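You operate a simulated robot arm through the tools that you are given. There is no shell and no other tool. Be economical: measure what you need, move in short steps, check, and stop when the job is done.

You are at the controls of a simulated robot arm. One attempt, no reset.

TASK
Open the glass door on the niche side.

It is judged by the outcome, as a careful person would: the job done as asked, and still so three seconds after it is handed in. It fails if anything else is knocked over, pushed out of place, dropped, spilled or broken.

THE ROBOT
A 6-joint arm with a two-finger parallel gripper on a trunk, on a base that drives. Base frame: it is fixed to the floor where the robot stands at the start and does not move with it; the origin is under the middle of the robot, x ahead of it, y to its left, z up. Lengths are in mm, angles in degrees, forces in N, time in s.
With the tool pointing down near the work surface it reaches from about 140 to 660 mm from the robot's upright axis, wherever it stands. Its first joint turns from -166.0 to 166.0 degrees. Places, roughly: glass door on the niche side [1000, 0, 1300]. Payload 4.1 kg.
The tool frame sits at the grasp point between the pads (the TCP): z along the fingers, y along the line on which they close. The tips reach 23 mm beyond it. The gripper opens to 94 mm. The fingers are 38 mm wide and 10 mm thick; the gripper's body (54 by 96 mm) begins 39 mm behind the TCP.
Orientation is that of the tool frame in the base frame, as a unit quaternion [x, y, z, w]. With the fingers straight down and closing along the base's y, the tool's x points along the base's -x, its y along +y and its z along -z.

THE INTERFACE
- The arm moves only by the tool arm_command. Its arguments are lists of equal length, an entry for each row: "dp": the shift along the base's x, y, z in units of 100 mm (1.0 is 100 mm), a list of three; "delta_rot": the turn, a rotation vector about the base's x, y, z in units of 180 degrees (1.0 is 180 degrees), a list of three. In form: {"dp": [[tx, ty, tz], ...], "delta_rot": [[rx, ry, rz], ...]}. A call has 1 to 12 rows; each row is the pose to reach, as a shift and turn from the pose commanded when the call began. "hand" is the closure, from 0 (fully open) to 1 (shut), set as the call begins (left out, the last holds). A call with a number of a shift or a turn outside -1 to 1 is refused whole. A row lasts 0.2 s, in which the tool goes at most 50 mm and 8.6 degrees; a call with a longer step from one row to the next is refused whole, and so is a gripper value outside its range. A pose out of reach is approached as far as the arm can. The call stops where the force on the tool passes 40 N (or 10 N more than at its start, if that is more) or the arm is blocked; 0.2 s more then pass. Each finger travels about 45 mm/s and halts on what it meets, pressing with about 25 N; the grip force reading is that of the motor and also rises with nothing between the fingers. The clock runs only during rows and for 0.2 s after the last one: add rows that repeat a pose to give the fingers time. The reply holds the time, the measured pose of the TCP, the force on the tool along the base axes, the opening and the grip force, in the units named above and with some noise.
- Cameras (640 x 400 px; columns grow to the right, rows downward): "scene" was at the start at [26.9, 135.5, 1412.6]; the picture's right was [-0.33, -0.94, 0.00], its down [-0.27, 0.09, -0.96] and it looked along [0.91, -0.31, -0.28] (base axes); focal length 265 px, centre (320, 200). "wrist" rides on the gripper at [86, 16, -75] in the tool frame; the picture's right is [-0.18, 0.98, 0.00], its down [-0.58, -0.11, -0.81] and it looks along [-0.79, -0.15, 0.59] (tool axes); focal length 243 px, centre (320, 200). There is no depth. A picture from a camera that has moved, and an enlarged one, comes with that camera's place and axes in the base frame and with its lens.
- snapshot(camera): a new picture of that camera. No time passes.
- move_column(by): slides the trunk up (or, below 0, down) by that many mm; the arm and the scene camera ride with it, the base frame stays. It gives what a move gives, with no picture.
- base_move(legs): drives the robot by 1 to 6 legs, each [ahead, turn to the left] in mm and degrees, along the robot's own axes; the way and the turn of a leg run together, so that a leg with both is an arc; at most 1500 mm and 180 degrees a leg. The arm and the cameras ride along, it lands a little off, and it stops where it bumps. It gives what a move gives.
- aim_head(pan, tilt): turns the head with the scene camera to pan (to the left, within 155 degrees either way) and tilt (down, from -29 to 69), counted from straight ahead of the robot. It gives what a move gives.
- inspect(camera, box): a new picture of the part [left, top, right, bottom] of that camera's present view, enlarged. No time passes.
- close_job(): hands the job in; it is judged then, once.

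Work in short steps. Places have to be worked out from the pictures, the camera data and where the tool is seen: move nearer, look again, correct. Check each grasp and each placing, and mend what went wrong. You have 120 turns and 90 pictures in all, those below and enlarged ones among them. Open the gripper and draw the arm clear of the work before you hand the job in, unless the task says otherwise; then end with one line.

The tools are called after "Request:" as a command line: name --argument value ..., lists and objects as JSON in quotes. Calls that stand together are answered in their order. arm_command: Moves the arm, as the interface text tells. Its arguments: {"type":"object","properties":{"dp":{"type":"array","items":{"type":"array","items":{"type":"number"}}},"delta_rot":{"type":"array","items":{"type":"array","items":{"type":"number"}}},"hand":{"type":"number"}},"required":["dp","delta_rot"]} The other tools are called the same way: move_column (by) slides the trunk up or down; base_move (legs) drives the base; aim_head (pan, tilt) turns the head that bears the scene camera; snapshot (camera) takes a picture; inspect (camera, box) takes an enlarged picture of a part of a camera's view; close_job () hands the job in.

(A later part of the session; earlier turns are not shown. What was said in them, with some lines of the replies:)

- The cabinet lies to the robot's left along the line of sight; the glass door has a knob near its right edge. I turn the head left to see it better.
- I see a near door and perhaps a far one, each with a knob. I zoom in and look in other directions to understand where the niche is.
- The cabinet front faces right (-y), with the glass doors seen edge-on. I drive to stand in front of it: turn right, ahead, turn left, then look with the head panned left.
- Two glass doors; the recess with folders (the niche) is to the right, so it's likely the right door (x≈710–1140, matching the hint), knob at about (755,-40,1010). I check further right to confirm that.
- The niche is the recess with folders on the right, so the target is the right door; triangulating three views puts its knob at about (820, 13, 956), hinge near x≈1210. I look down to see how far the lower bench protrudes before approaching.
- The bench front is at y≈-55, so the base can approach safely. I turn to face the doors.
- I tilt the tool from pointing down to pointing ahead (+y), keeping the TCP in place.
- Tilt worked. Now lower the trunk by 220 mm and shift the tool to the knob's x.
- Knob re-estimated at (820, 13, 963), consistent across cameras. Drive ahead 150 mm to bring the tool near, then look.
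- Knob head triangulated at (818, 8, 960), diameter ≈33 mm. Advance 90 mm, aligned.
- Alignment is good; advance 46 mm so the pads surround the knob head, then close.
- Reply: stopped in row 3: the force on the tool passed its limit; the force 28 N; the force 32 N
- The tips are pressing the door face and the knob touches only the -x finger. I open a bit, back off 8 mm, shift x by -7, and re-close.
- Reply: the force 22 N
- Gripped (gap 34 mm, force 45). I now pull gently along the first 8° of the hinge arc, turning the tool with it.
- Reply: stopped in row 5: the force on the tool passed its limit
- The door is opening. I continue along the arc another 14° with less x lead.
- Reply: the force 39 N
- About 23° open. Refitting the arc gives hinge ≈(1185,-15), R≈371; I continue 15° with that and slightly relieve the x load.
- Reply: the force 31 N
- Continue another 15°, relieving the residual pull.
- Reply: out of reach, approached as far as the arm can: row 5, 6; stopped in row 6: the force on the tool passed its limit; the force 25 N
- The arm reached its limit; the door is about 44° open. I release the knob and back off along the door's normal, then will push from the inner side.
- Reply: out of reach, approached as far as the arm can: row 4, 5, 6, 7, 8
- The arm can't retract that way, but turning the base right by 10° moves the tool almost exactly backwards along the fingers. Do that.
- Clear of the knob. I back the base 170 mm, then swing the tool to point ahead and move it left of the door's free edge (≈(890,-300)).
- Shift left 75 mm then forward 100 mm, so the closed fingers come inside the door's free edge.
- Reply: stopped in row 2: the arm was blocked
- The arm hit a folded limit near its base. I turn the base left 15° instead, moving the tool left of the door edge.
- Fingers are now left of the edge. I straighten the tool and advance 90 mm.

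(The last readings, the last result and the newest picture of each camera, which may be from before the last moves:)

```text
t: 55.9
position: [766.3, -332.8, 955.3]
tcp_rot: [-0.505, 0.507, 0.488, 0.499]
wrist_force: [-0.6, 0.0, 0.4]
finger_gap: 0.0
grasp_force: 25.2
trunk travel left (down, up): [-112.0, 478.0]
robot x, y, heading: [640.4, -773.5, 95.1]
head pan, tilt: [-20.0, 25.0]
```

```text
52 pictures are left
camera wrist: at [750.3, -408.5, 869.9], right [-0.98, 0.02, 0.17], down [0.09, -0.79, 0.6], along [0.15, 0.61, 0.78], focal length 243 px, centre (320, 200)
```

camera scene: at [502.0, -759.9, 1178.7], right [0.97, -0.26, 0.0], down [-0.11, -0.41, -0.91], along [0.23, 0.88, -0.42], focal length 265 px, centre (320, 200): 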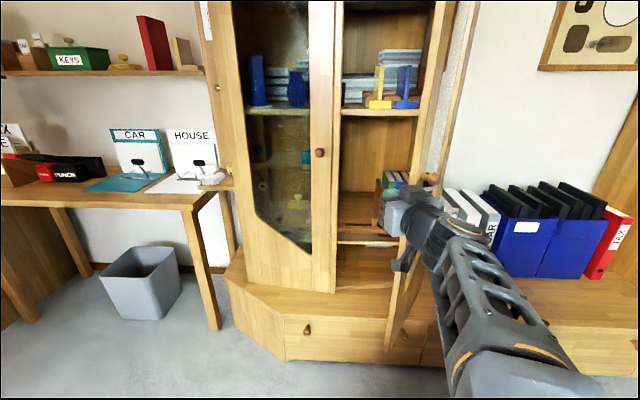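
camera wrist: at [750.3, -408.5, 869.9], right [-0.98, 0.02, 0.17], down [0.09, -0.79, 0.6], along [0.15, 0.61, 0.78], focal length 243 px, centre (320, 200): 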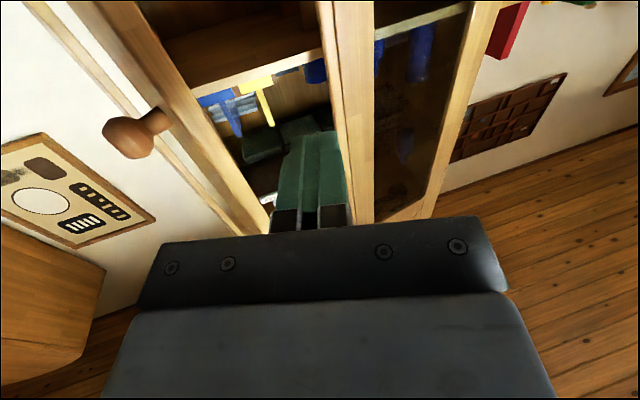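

Fingers aim into the opening. Advance another 95 mm so they lie inside the door.

Request:
arm_command --dp '[[0.05, 0.35, 0], [0.1, 0.7, 0], [0.15, 0.95, 0], [0.15, 0.95, 0]]' --delta_rot '[[0, 0, 0], [0, 0, 0], [0, 0, 0], [0, 0, 0]]'

Request:
snapshot --camera "scene"

Request:
snapshot --camera "wrist"

```text
t: 56.9
position: [780.9, -236.4, 955.2]
tcp_rot: [-0.506, 0.507, 0.488, 0.499]
wrist_force: [0.0, 0.0, -0.7]
finger_gap: 0.0
grasp_force: 25.0
trunk travel left (down, up): [-112.0, 478.0]
robot x, y, heading: [636.1, -776.0, 95.1]
head pan, tilt: [-20.0, 25.0]
```

```text
51 pictures are left
camera scene: at [502.0, -759.9, 1178.7], right [0.97, -0.26, 0.0], down [-0.11, -0.41, -0.91], along [0.23, 0.88, -0.42], focal length 265 px, centre (320, 200)
```

scene: 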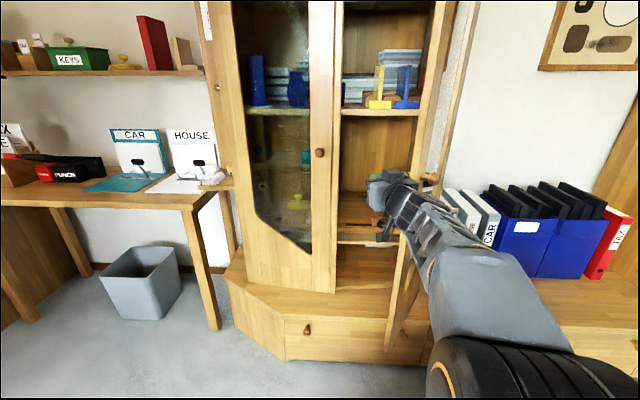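

```text
50 pictures are left
camera wrist: at [764.7, -313.3, 868.7], right [-0.98, 0.02, 0.18], down [0.09, -0.79, 0.6], along [0.15, 0.61, 0.78], focal length 243 px, centre (320, 200)
```

wrist: 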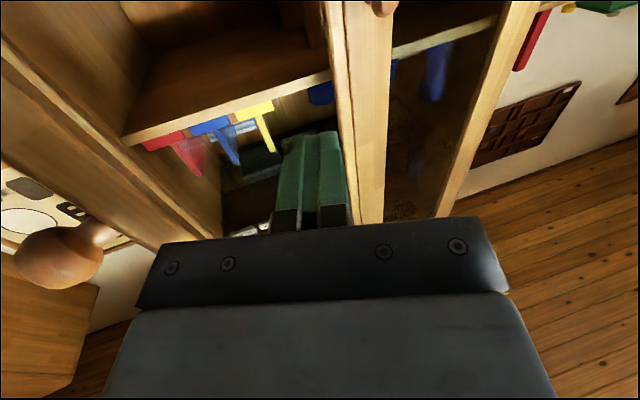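

Now push right (+x): 100 mm, turning the door further open from its inner side.

Request:
arm_command --dp '[[0.25, 0, 0], [0.5, 0, 0], [0.75, 0, 0], [1.0, 0, 0], [1.0, 0, 0]]' --delta_rot '[[0, 0, 0], [0, 0, 0], [0, 0, 0], [0, 0, 0], [0, 0, 0]]'

Request:
snapshot --camera "scene"

Request:
snapshot --camera "wrist"

```text
t: 57.7
position: [853.8, -240.5, 958.8]
tcp_rot: [0.509, -0.5, -0.493, -0.497]
wrist_force: [-21.1, -17.1, -2.7]
finger_gap: 0.1
grasp_force: 24.9
trunk travel left (down, up): [-112.0, 478.0]
robot x, y, heading: [641.4, -775.2, 95.5]
head pan, tilt: [-20.0, 25.0]
stopped in row 4: the force on the tool passed its limit (the readings are from after the stop); the commanded pose is now the measured one
```

```text
49 pictures are left
camera scene: at [499.7, -762.6, 1178.4], right [0.97, -0.25, 0.0], down [-0.1, -0.41, -0.91], along [0.23, 0.88, -0.42], focal length 265 px, centre (320, 200)
```

scene: 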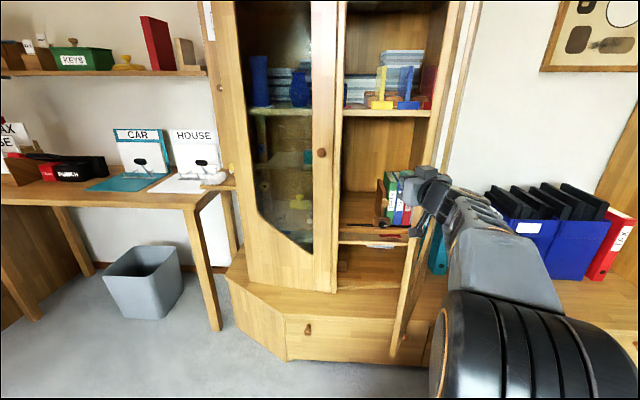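

```text
48 pictures are left
camera wrist: at [839.1, -315.7, 871.2], right [-0.99, 0.0, 0.17], down [0.1, -0.79, 0.6], along [0.13, 0.61, 0.78], focal length 243 px, centre (320, 200)
```

wrist: 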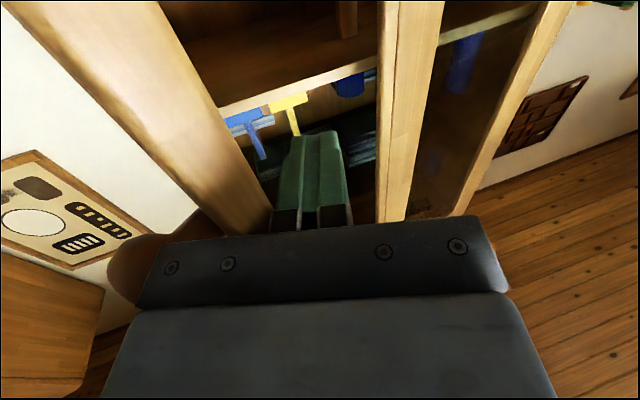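

The gripper side touches the door edge and the door did move a bit; the force limit tripped from speed. I push slower while yawing the tool clockwise so the fingers bear on the inner face.

Request:
arm_command --dp '[[-0.05, 0.1, 0], [0, 0.2, 0], [0.05, 0.25, 0], [0.1, 0.25, 0], [0.18, 0.25, 0], [0.26, 0.22, 0], [0.34, 0.2, 0], [0.42, 0.16, 0], [0.5, 0.12, 0], [0.58, 0.08, 0], [0.66, 0.04, 0], [0.74, 0, 0]]' --delta_rot '[[0, 0, -0.03], [0, 0, -0.06], [0, 0, -0.09], [0, 0, -0.12], [0, 0, -0.15], [0, 0, -0.16], [0, 0, -0.17], [0, 0, -0.18], [0, 0, -0.19], [0, 0, -0.2], [0, 0, -0.2], [0, 0, -0.2]]'

Request:
snapshot --camera "scene"

Request:
snapshot --camera "wrist"

```text
t: 58.2
position: [848.4, -225.7, 958.0]
tcp_rot: [-0.479, 0.529, 0.465, 0.524]
wrist_force: [-20.9, -16.7, -3.0]
finger_gap: 0.0
grasp_force: 25.2
trunk travel left (down, up): [-112.0, 478.0]
robot x, y, heading: [640.2, -773.4, 95.8]
head pan, tilt: [-20.0, 25.0]
stopped in row 2: the force on the tool passed its limit (the readings are from after the stop); the commanded pose is now the measured one
```

```text
47 pictures are left
camera scene: at [499.8, -763.4, 1178.5], right [0.97, -0.25, 0.0], down [-0.1, -0.41, -0.91], along [0.23, 0.88, -0.42], focal length 265 px, centre (320, 200)
```

scene: 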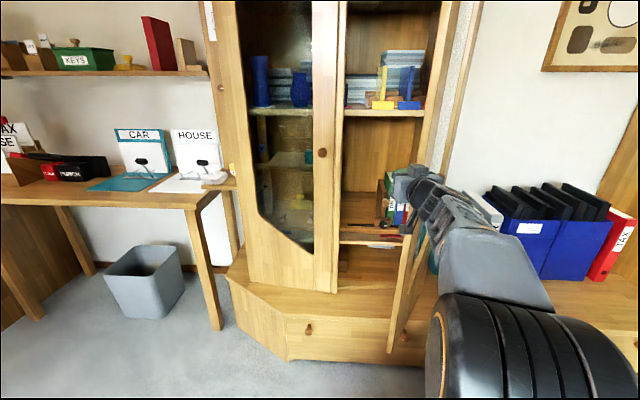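

```text
46 pictures are left
camera wrist: at [824.0, -299.7, 871.3], right [-0.98, 0.11, 0.17], down [0.01, -0.8, 0.6], along [0.21, 0.59, 0.78], focal length 243 px, centre (320, 200)
```

wrist: 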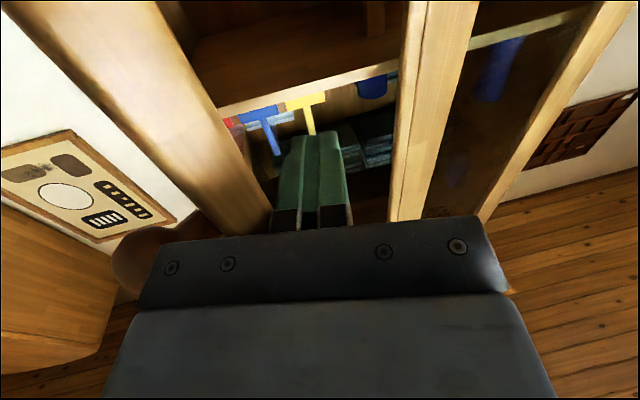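

The body side is jamming on the edge. I back off 60 mm left, then yaw the tool 30° clockwise in free space.

Request:
arm_command --dp '[[-0.3, -0.05, 0], [-0.6, -0.05, 0], [-0.6, -0.05, 0], [-0.6, -0.05, 0], [-0.6, -0.05, 0], [-0.6, -0.05, 0]]' --delta_rot '[[0, 0, 0], [0, 0, -0.04], [0, 0, -0.08], [0, 0, -0.12], [0, 0, -0.16], [0, 0, -0.16]]'

Request:
snapshot --camera "scene"

Request:
snapshot --camera "wrist"

```text
t: 59.6
position: [841.5, -252.9, 962.4]
tcp_rot: [-0.432, 0.58, 0.358, 0.591]
wrist_force: [-0.8, 0.6, 1.4]
finger_gap: 0.1
grasp_force: 24.5
out of reach, approached as far as the arm can: row 3, 4, 5, 6
trunk travel left (down, up): [-112.0, 478.0]
robot x, y, heading: [639.1, -774.4, 95.3]
head pan, tilt: [-20.0, 25.0]
```

```text
45 pictures are left
camera scene: at [501.8, -761.2, 1178.7], right [0.97, -0.25, 0.0], down [-0.11, -0.41, -0.91], along [0.23, 0.88, -0.42], focal length 265 px, centre (320, 200)
```

scene: 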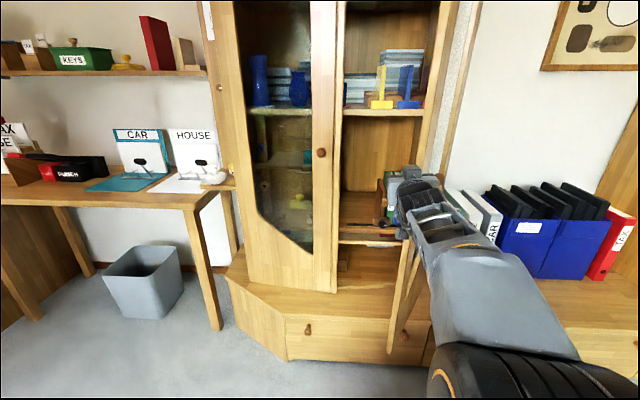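

```text
44 pictures are left
camera wrist: at [804.6, -322.3, 875.8], right [-0.92, 0.38, 0.09], down [-0.24, -0.74, 0.62], along [0.3, 0.55, 0.78], focal length 243 px, centre (320, 200)
```

wrist: 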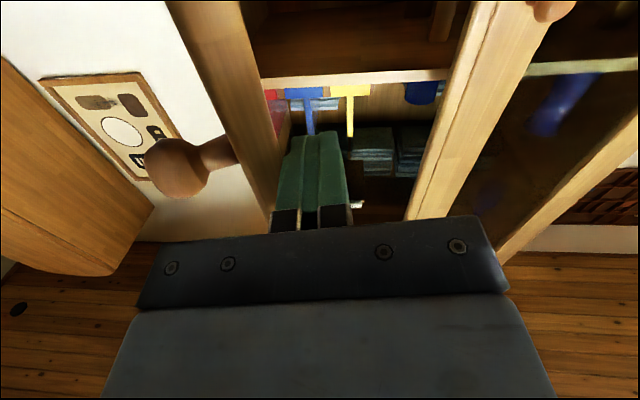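

Tool is yawed 22° cw and free. I advance 65 mm in +y so the gripper body sits inside the door's free edge.

Request:
arm_command --dp '[[0, 0.2, 0], [0, 0.4, 0], [0, 0.65, 0], [0, 0.65, 0]]' --delta_rot '[[0, 0, 0], [0, 0, 0], [0, 0, 0], [0, 0, 0]]'

Request:
snapshot --camera "wrist"

Request:
inspect --camera "scene" --box '[320, 100, 560, 280]'

```text
t: 60.4
position: [845.7, -213.1, 954.5]
tcp_rot: [-0.449, 0.575, 0.353, 0.586]
wrist_force: [1.2, -0.5, 0.0]
finger_gap: 0.1
grasp_force: 24.6
out of reach, approached as far as the arm can: row 2, 3
trunk travel left (down, up): [-112.0, 478.0]
robot x, y, heading: [640.7, -773.6, 95.6]
head pan, tilt: [-20.0, 25.0]
stopped in row 3: the force on the tool passed its limit (the readings are from after the stop); the commanded pose is now the measured one
```

```text
43 pictures are left
camera wrist: at [812.3, -285.5, 871.7], right [-0.93, 0.36, 0.06], down [-0.24, -0.73, 0.64], along [0.28, 0.58, 0.76], focal length 243 px, centre (320, 200)
```

wrist: 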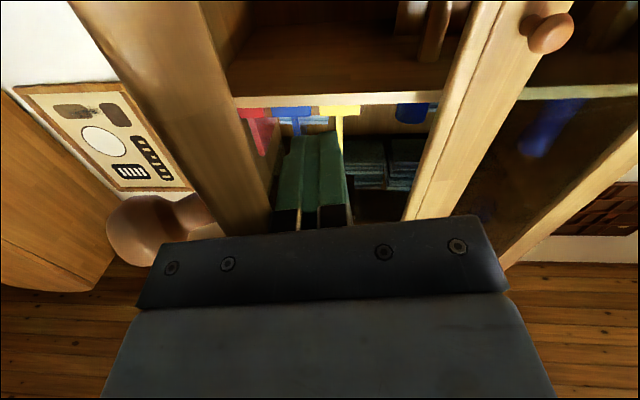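

```text
2.22 times, centred on (440, 190) of scene
camera zoom: at [501.8, -761.6, 1178.8], right [0.97, -0.25, 0.0], down [-0.11, -0.41, -0.91], along [0.23, 0.88, -0.42], focal length 588 px, centre (53, 222)
```

zoom: 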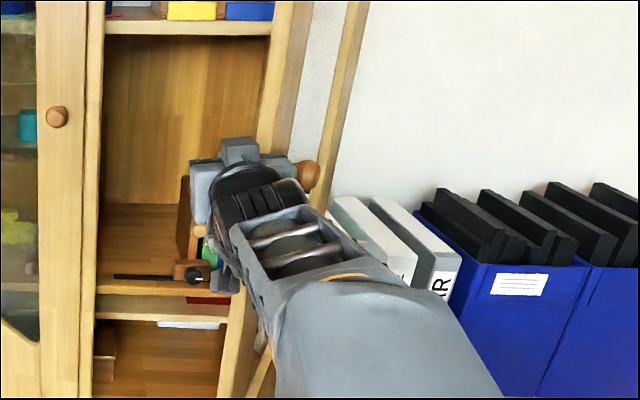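

The gripper is at the inner edge. I now use a small base turn to the right, which sweeps the tool along (+x,-y), the door's opening direction.

Request:
base_move --legs '[[0, -6]]'

Request:
snapshot --camera "scene"

Request:
snapshot --camera "wrist"

```text
t: 61.1
position: [851.1, -219.6, 955.1]
tcp_rot: [-0.445, 0.579, 0.349, 0.588]
wrist_force: [-15.0, -13.5, -1.6]
finger_gap: 0.0
grasp_force: 24.7
trunk travel left (down, up): [-112.0, 478.0]
robot x, y, heading: [642.8, -775.7, 94.8]
head pan, tilt: [-20.0, 25.0]
stopped in leg 1: the force on the tool passed its limit (the readings are from after the stop); the commanded pose is now the measured one
```

```text
41 pictures are left
camera scene: at [500.4, -761.4, 1178.6], right [0.96, -0.26, 0.0], down [-0.11, -0.41, -0.91], along [0.24, 0.87, -0.42], focal length 265 px, centre (320, 200)
```

scene: 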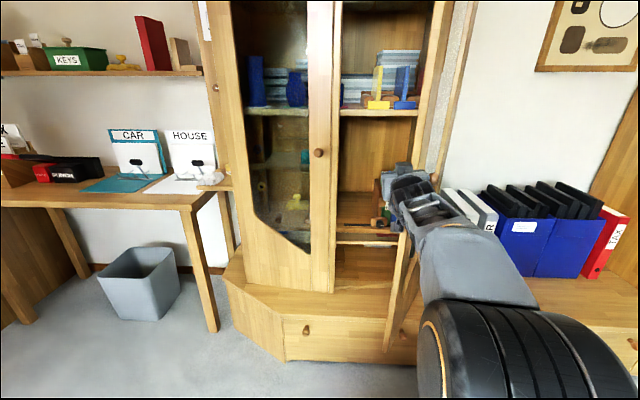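

```text
40 pictures are left
camera wrist: at [816.8, -290.2, 872.2], right [-0.93, 0.37, 0.07], down [-0.25, -0.73, 0.64], along [0.29, 0.58, 0.76], focal length 243 px, centre (320, 200)
```

wrist: 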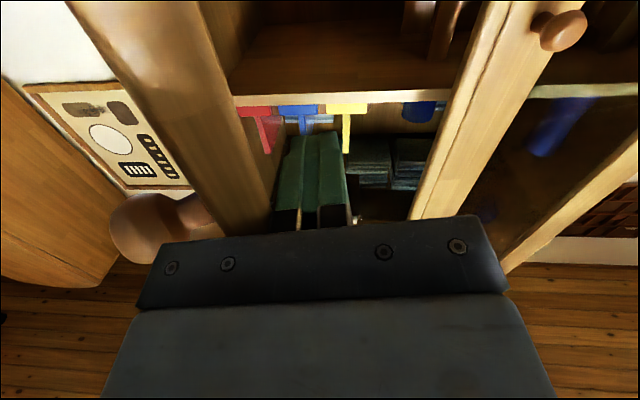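

The force direction shows the gripper's front plate is pressing the door's end face; the fingers themselves are already inside the edge. I retract ~18 mm and push with the finger side along the edge's path (+x,-y).

Request:
arm_command --dp '[[-0.06, -0.16, 0], [-0.03, -0.2, 0], [0.04, -0.27, 0], [0.11, -0.34, 0], [0.18, -0.41, 0], [0.25, -0.48, 0], [0.32, -0.55, 0], [0.39, -0.62, 0], [0.46, -0.69, 0], [0.53, -0.76, 0], [0.6, -0.83, 0]]' --delta_rot '[[0, 0, 0], [0, 0, 0], [0, 0, 0], [0, 0, 0], [0, 0, 0], [0, 0, 0], [0, 0, 0], [0, 0, 0], [0, 0, 0], [0, 0, 0], [0, 0, 0]]'

Request:
snapshot --camera "scene"

Request:
snapshot --camera "wrist"

```text
t: 63.5
position: [913.6, -298.7, 953.8]
tcp_rot: [-0.444, 0.58, 0.349, 0.587]
wrist_force: [0.0, -0.1, 0.3]
finger_gap: 0.0
grasp_force: 24.7
trunk travel left (down, up): [-112.0, 478.0]
robot x, y, heading: [637.3, -773.0, 94.9]
head pan, tilt: [-20.0, 25.0]
```

```text
39 pictures are left
camera scene: at [501.9, -759.7, 1178.7], right [0.96, -0.27, 0.0], down [-0.11, -0.41, -0.91], along [0.24, 0.87, -0.42], focal length 265 px, centre (320, 200)
```

scene: 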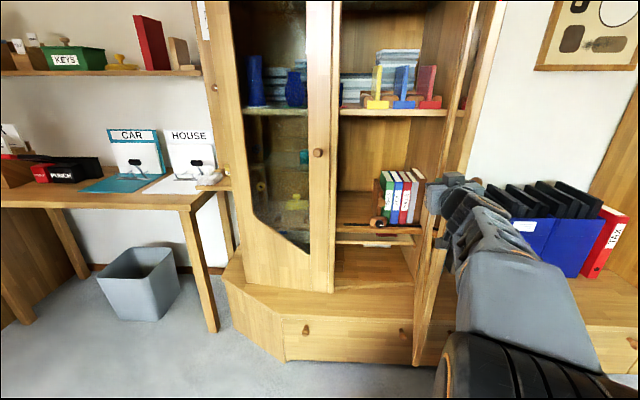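

```text
38 pictures are left
camera wrist: at [879.3, -371.6, 869.7], right [-0.92, 0.37, 0.07], down [-0.25, -0.73, 0.64], along [0.29, 0.58, 0.76], focal length 243 px, centre (320, 200)
```

wrist: 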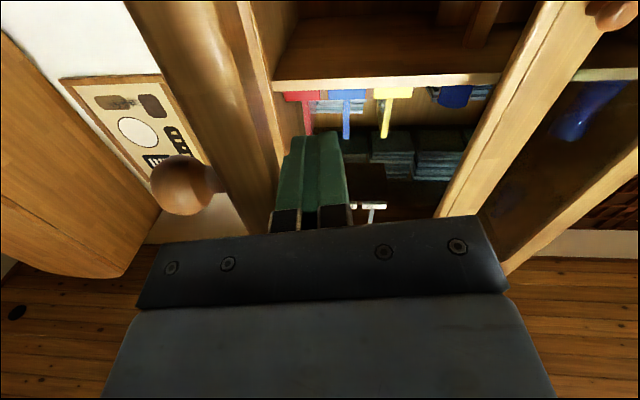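

It works: the door swings further with little force. Continue along the edge path.

Request:
arm_command --dp '[[0.08, -0.05, 0], [0.16, -0.1, 0], [0.24, -0.15, 0], [0.32, -0.2, 0], [0.4, -0.25, 0], [0.48, -0.3, 0], [0.56, -0.34, 0], [0.64, -0.38, 0], [0.72, -0.42, 0], [0.8, -0.46, 0], [0.88, -0.49, 0], [0.96, -0.52, 0]]' --delta_rot '[[0, 0, 0], [0, 0, 0], [0, 0, 0], [0, 0, 0], [0, 0, 0], [0, 0, 0], [0, 0, 0], [0, 0, 0], [0, 0, 0], [0, 0, 0], [0, 0, 0], [0, 0, 0]]'

Request:
snapshot --camera "scene"

Request:
snapshot --camera "wrist"

```text
t: 66.1
position: [1009.6, -353.8, 954.6]
tcp_rot: [-0.446, 0.579, 0.349, 0.587]
wrist_force: [-0.3, -0.1, 0.3]
finger_gap: 0.0
grasp_force: 25.0
trunk travel left (down, up): [-112.0, 478.0]
robot x, y, heading: [641.0, -773.5, 94.4]
head pan, tilt: [-20.0, 25.0]
```

```text
37 pictures are left
camera scene: at [501.9, -759.7, 1178.7], right [0.96, -0.27, 0.0], down [-0.11, -0.41, -0.91], along [0.24, 0.87, -0.42], focal length 265 px, centre (320, 200)
```

scene: 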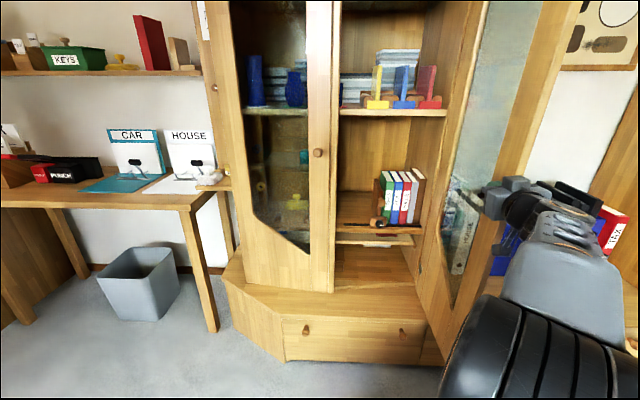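

```text
36 pictures are left
camera wrist: at [973.5, -425.2, 871.6], right [-0.92, 0.37, 0.07], down [-0.25, -0.72, 0.64], along [0.29, 0.58, 0.76], focal length 243 px, centre (320, 200)
```

wrist: 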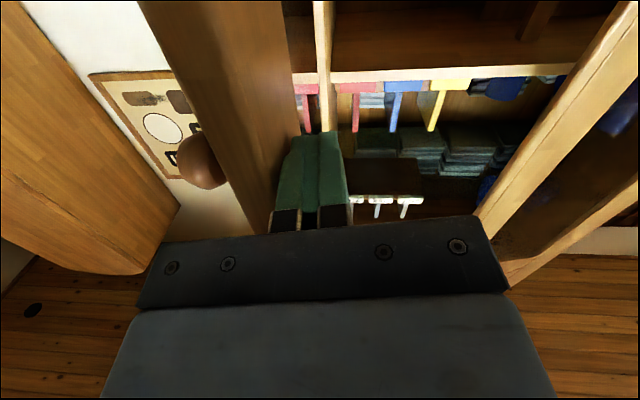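

About 65–70° open. One more push of ~75 mm to get past 80°.

Request:
arm_command --dp '[[0.08, -0.03, 0], [0.16, -0.06, 0], [0.24, -0.09, 0], [0.32, -0.12, 0], [0.4, -0.14, 0], [0.48, -0.16, 0], [0.56, -0.18, 0], [0.64, -0.19, 0], [0.72, -0.2, 0], [0.78, -0.2, 0]]' --delta_rot '[[0, 0, 0], [0, 0, 0], [0, 0, 0], [0, 0, 0], [0, 0, 0], [0, 0, 0], [0, 0, 0], [0, 0, 0], [0, 0, 0], [0, 0, 0]]'

Request:
snapshot --camera "scene"

Request:
snapshot --camera "wrist"

```text
t: 68.3
position: [1088.6, -373.3, 953.7]
tcp_rot: [-0.443, 0.58, 0.348, 0.587]
wrist_force: [0.6, -0.5, 0.2]
finger_gap: 0.0
grasp_force: 25.6
trunk travel left (down, up): [-112.0, 478.0]
robot x, y, heading: [640.8, -775.4, 94.7]
head pan, tilt: [-20.0, 25.0]
```

```text
35 pictures are left
camera scene: at [501.9, -759.7, 1178.7], right [0.96, -0.27, 0.0], down [-0.11, -0.41, -0.91], along [0.24, 0.87, -0.42], focal length 265 px, centre (320, 200)
```

scene: 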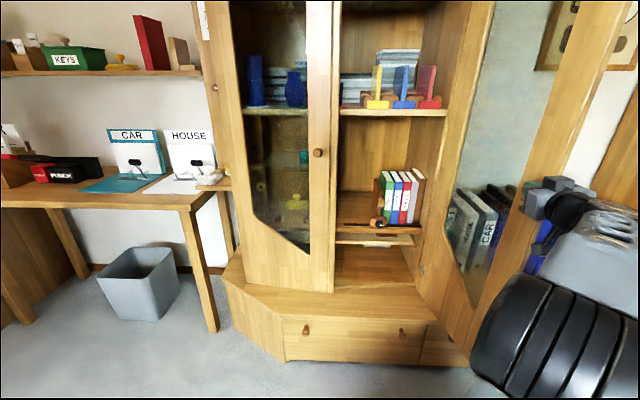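

```text
34 pictures are left
camera wrist: at [1053.0, -444.5, 870.7], right [-0.92, 0.37, 0.07], down [-0.25, -0.73, 0.64], along [0.29, 0.58, 0.76], focal length 243 px, centre (320, 200)
```

wrist: 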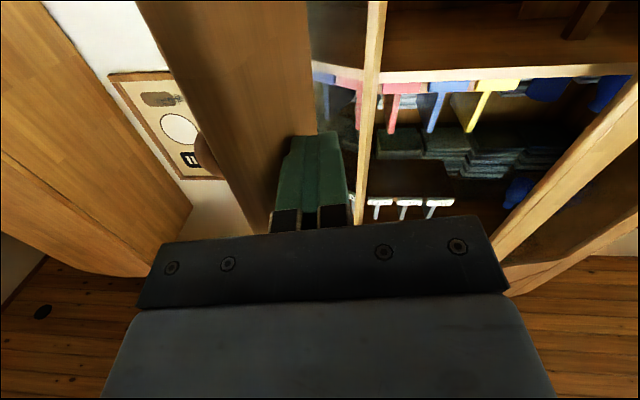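

The door is about 78° open. I withdraw: left away from the door, then back, opening the gripper.

Request:
arm_command --dp '[[-0.2, 0, 0], [-0.4, 0, 0], [-0.6, 0, 0], [-0.8, -0.1, 0], [-1, -0.3, 0], [-1, -0.6, 0], [-1, -0.8, 0]]' --delta_rot '[[0, 0, 0], [0, 0, 0], [0, 0, 0], [0, 0, 0], [0, 0, 0], [0, 0, 0], [0, 0, 0]]'

Request:
base_move --legs '[[-250, 0]]'

Request:
arm_command --dp '[[0, 0, 0], [0, 0, 0], [0, 0, 0], [0, 0, 0], [0, 0, 0]]' --delta_rot '[[0, 0, 0], [0, 0, 0], [0, 0, 0], [0, 0, 0], [0, 0, 0]]' --hand 0

Request:
snapshot --camera "scene"

```text
t: 69.9
position: [987.4, -451.6, 955.9]
tcp_rot: [-0.444, 0.579, 0.351, 0.587]
wrist_force: [-0.1, 0.5, -1.0]
finger_gap: 0.0
grasp_force: 25.2
trunk travel left (down, up): [-112.0, 478.0]
robot x, y, heading: [640.6, -777.9, 94.6]
head pan, tilt: [-20.0, 25.0]
```

```text
t: 71.7
position: [1007.5, -697.0, 957.5]
tcp_rot: [-0.443, 0.58, 0.349, 0.587]
wrist_force: [-0.6, 0.5, -0.1]
finger_gap: 0.2
grasp_force: 25.3
trunk travel left (down, up): [-112.0, 478.0]
robot x, y, heading: [661.4, -1018.7, 94.4]
head pan, tilt: [-20.0, 25.0]
```

```text
t: 72.9
position: [1007.7, -696.0, 956.0]
tcp_rot: [-0.442, 0.581, 0.349, 0.588]
wrist_force: [0.6, 0.0, 0.7]
finger_gap: 93.6
grasp_force: 0.1
trunk travel left (down, up): [-112.0, 478.0]
robot x, y, heading: [659.2, -1024.0, 94.4]
head pan, tilt: [-20.0, 25.0]
```

```text
33 pictures are left
camera scene: at [521.4, -1003.4, 1178.7], right [0.96, -0.27, 0.0], down [-0.11, -0.41, -0.91], along [0.24, 0.87, -0.42], focal length 265 px, centre (320, 200)
```

scene: 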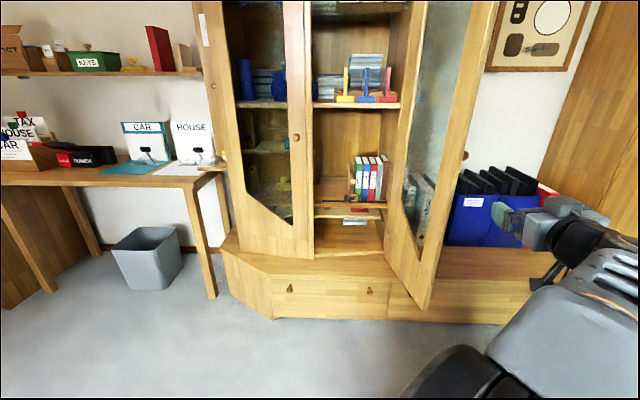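

The right-hand (niche-side) glass door stands wide open, the contents look untouched, and the arm is clear with the gripper open. Handing in.

Request:
close_job

```text
The job is handed in.
```

I opened the niche-side glass door (the right-hand one, next to the recess with the folders) to about 78°. In the last picture nothing else had moved, and the arm was drawn clear with the gripper open.
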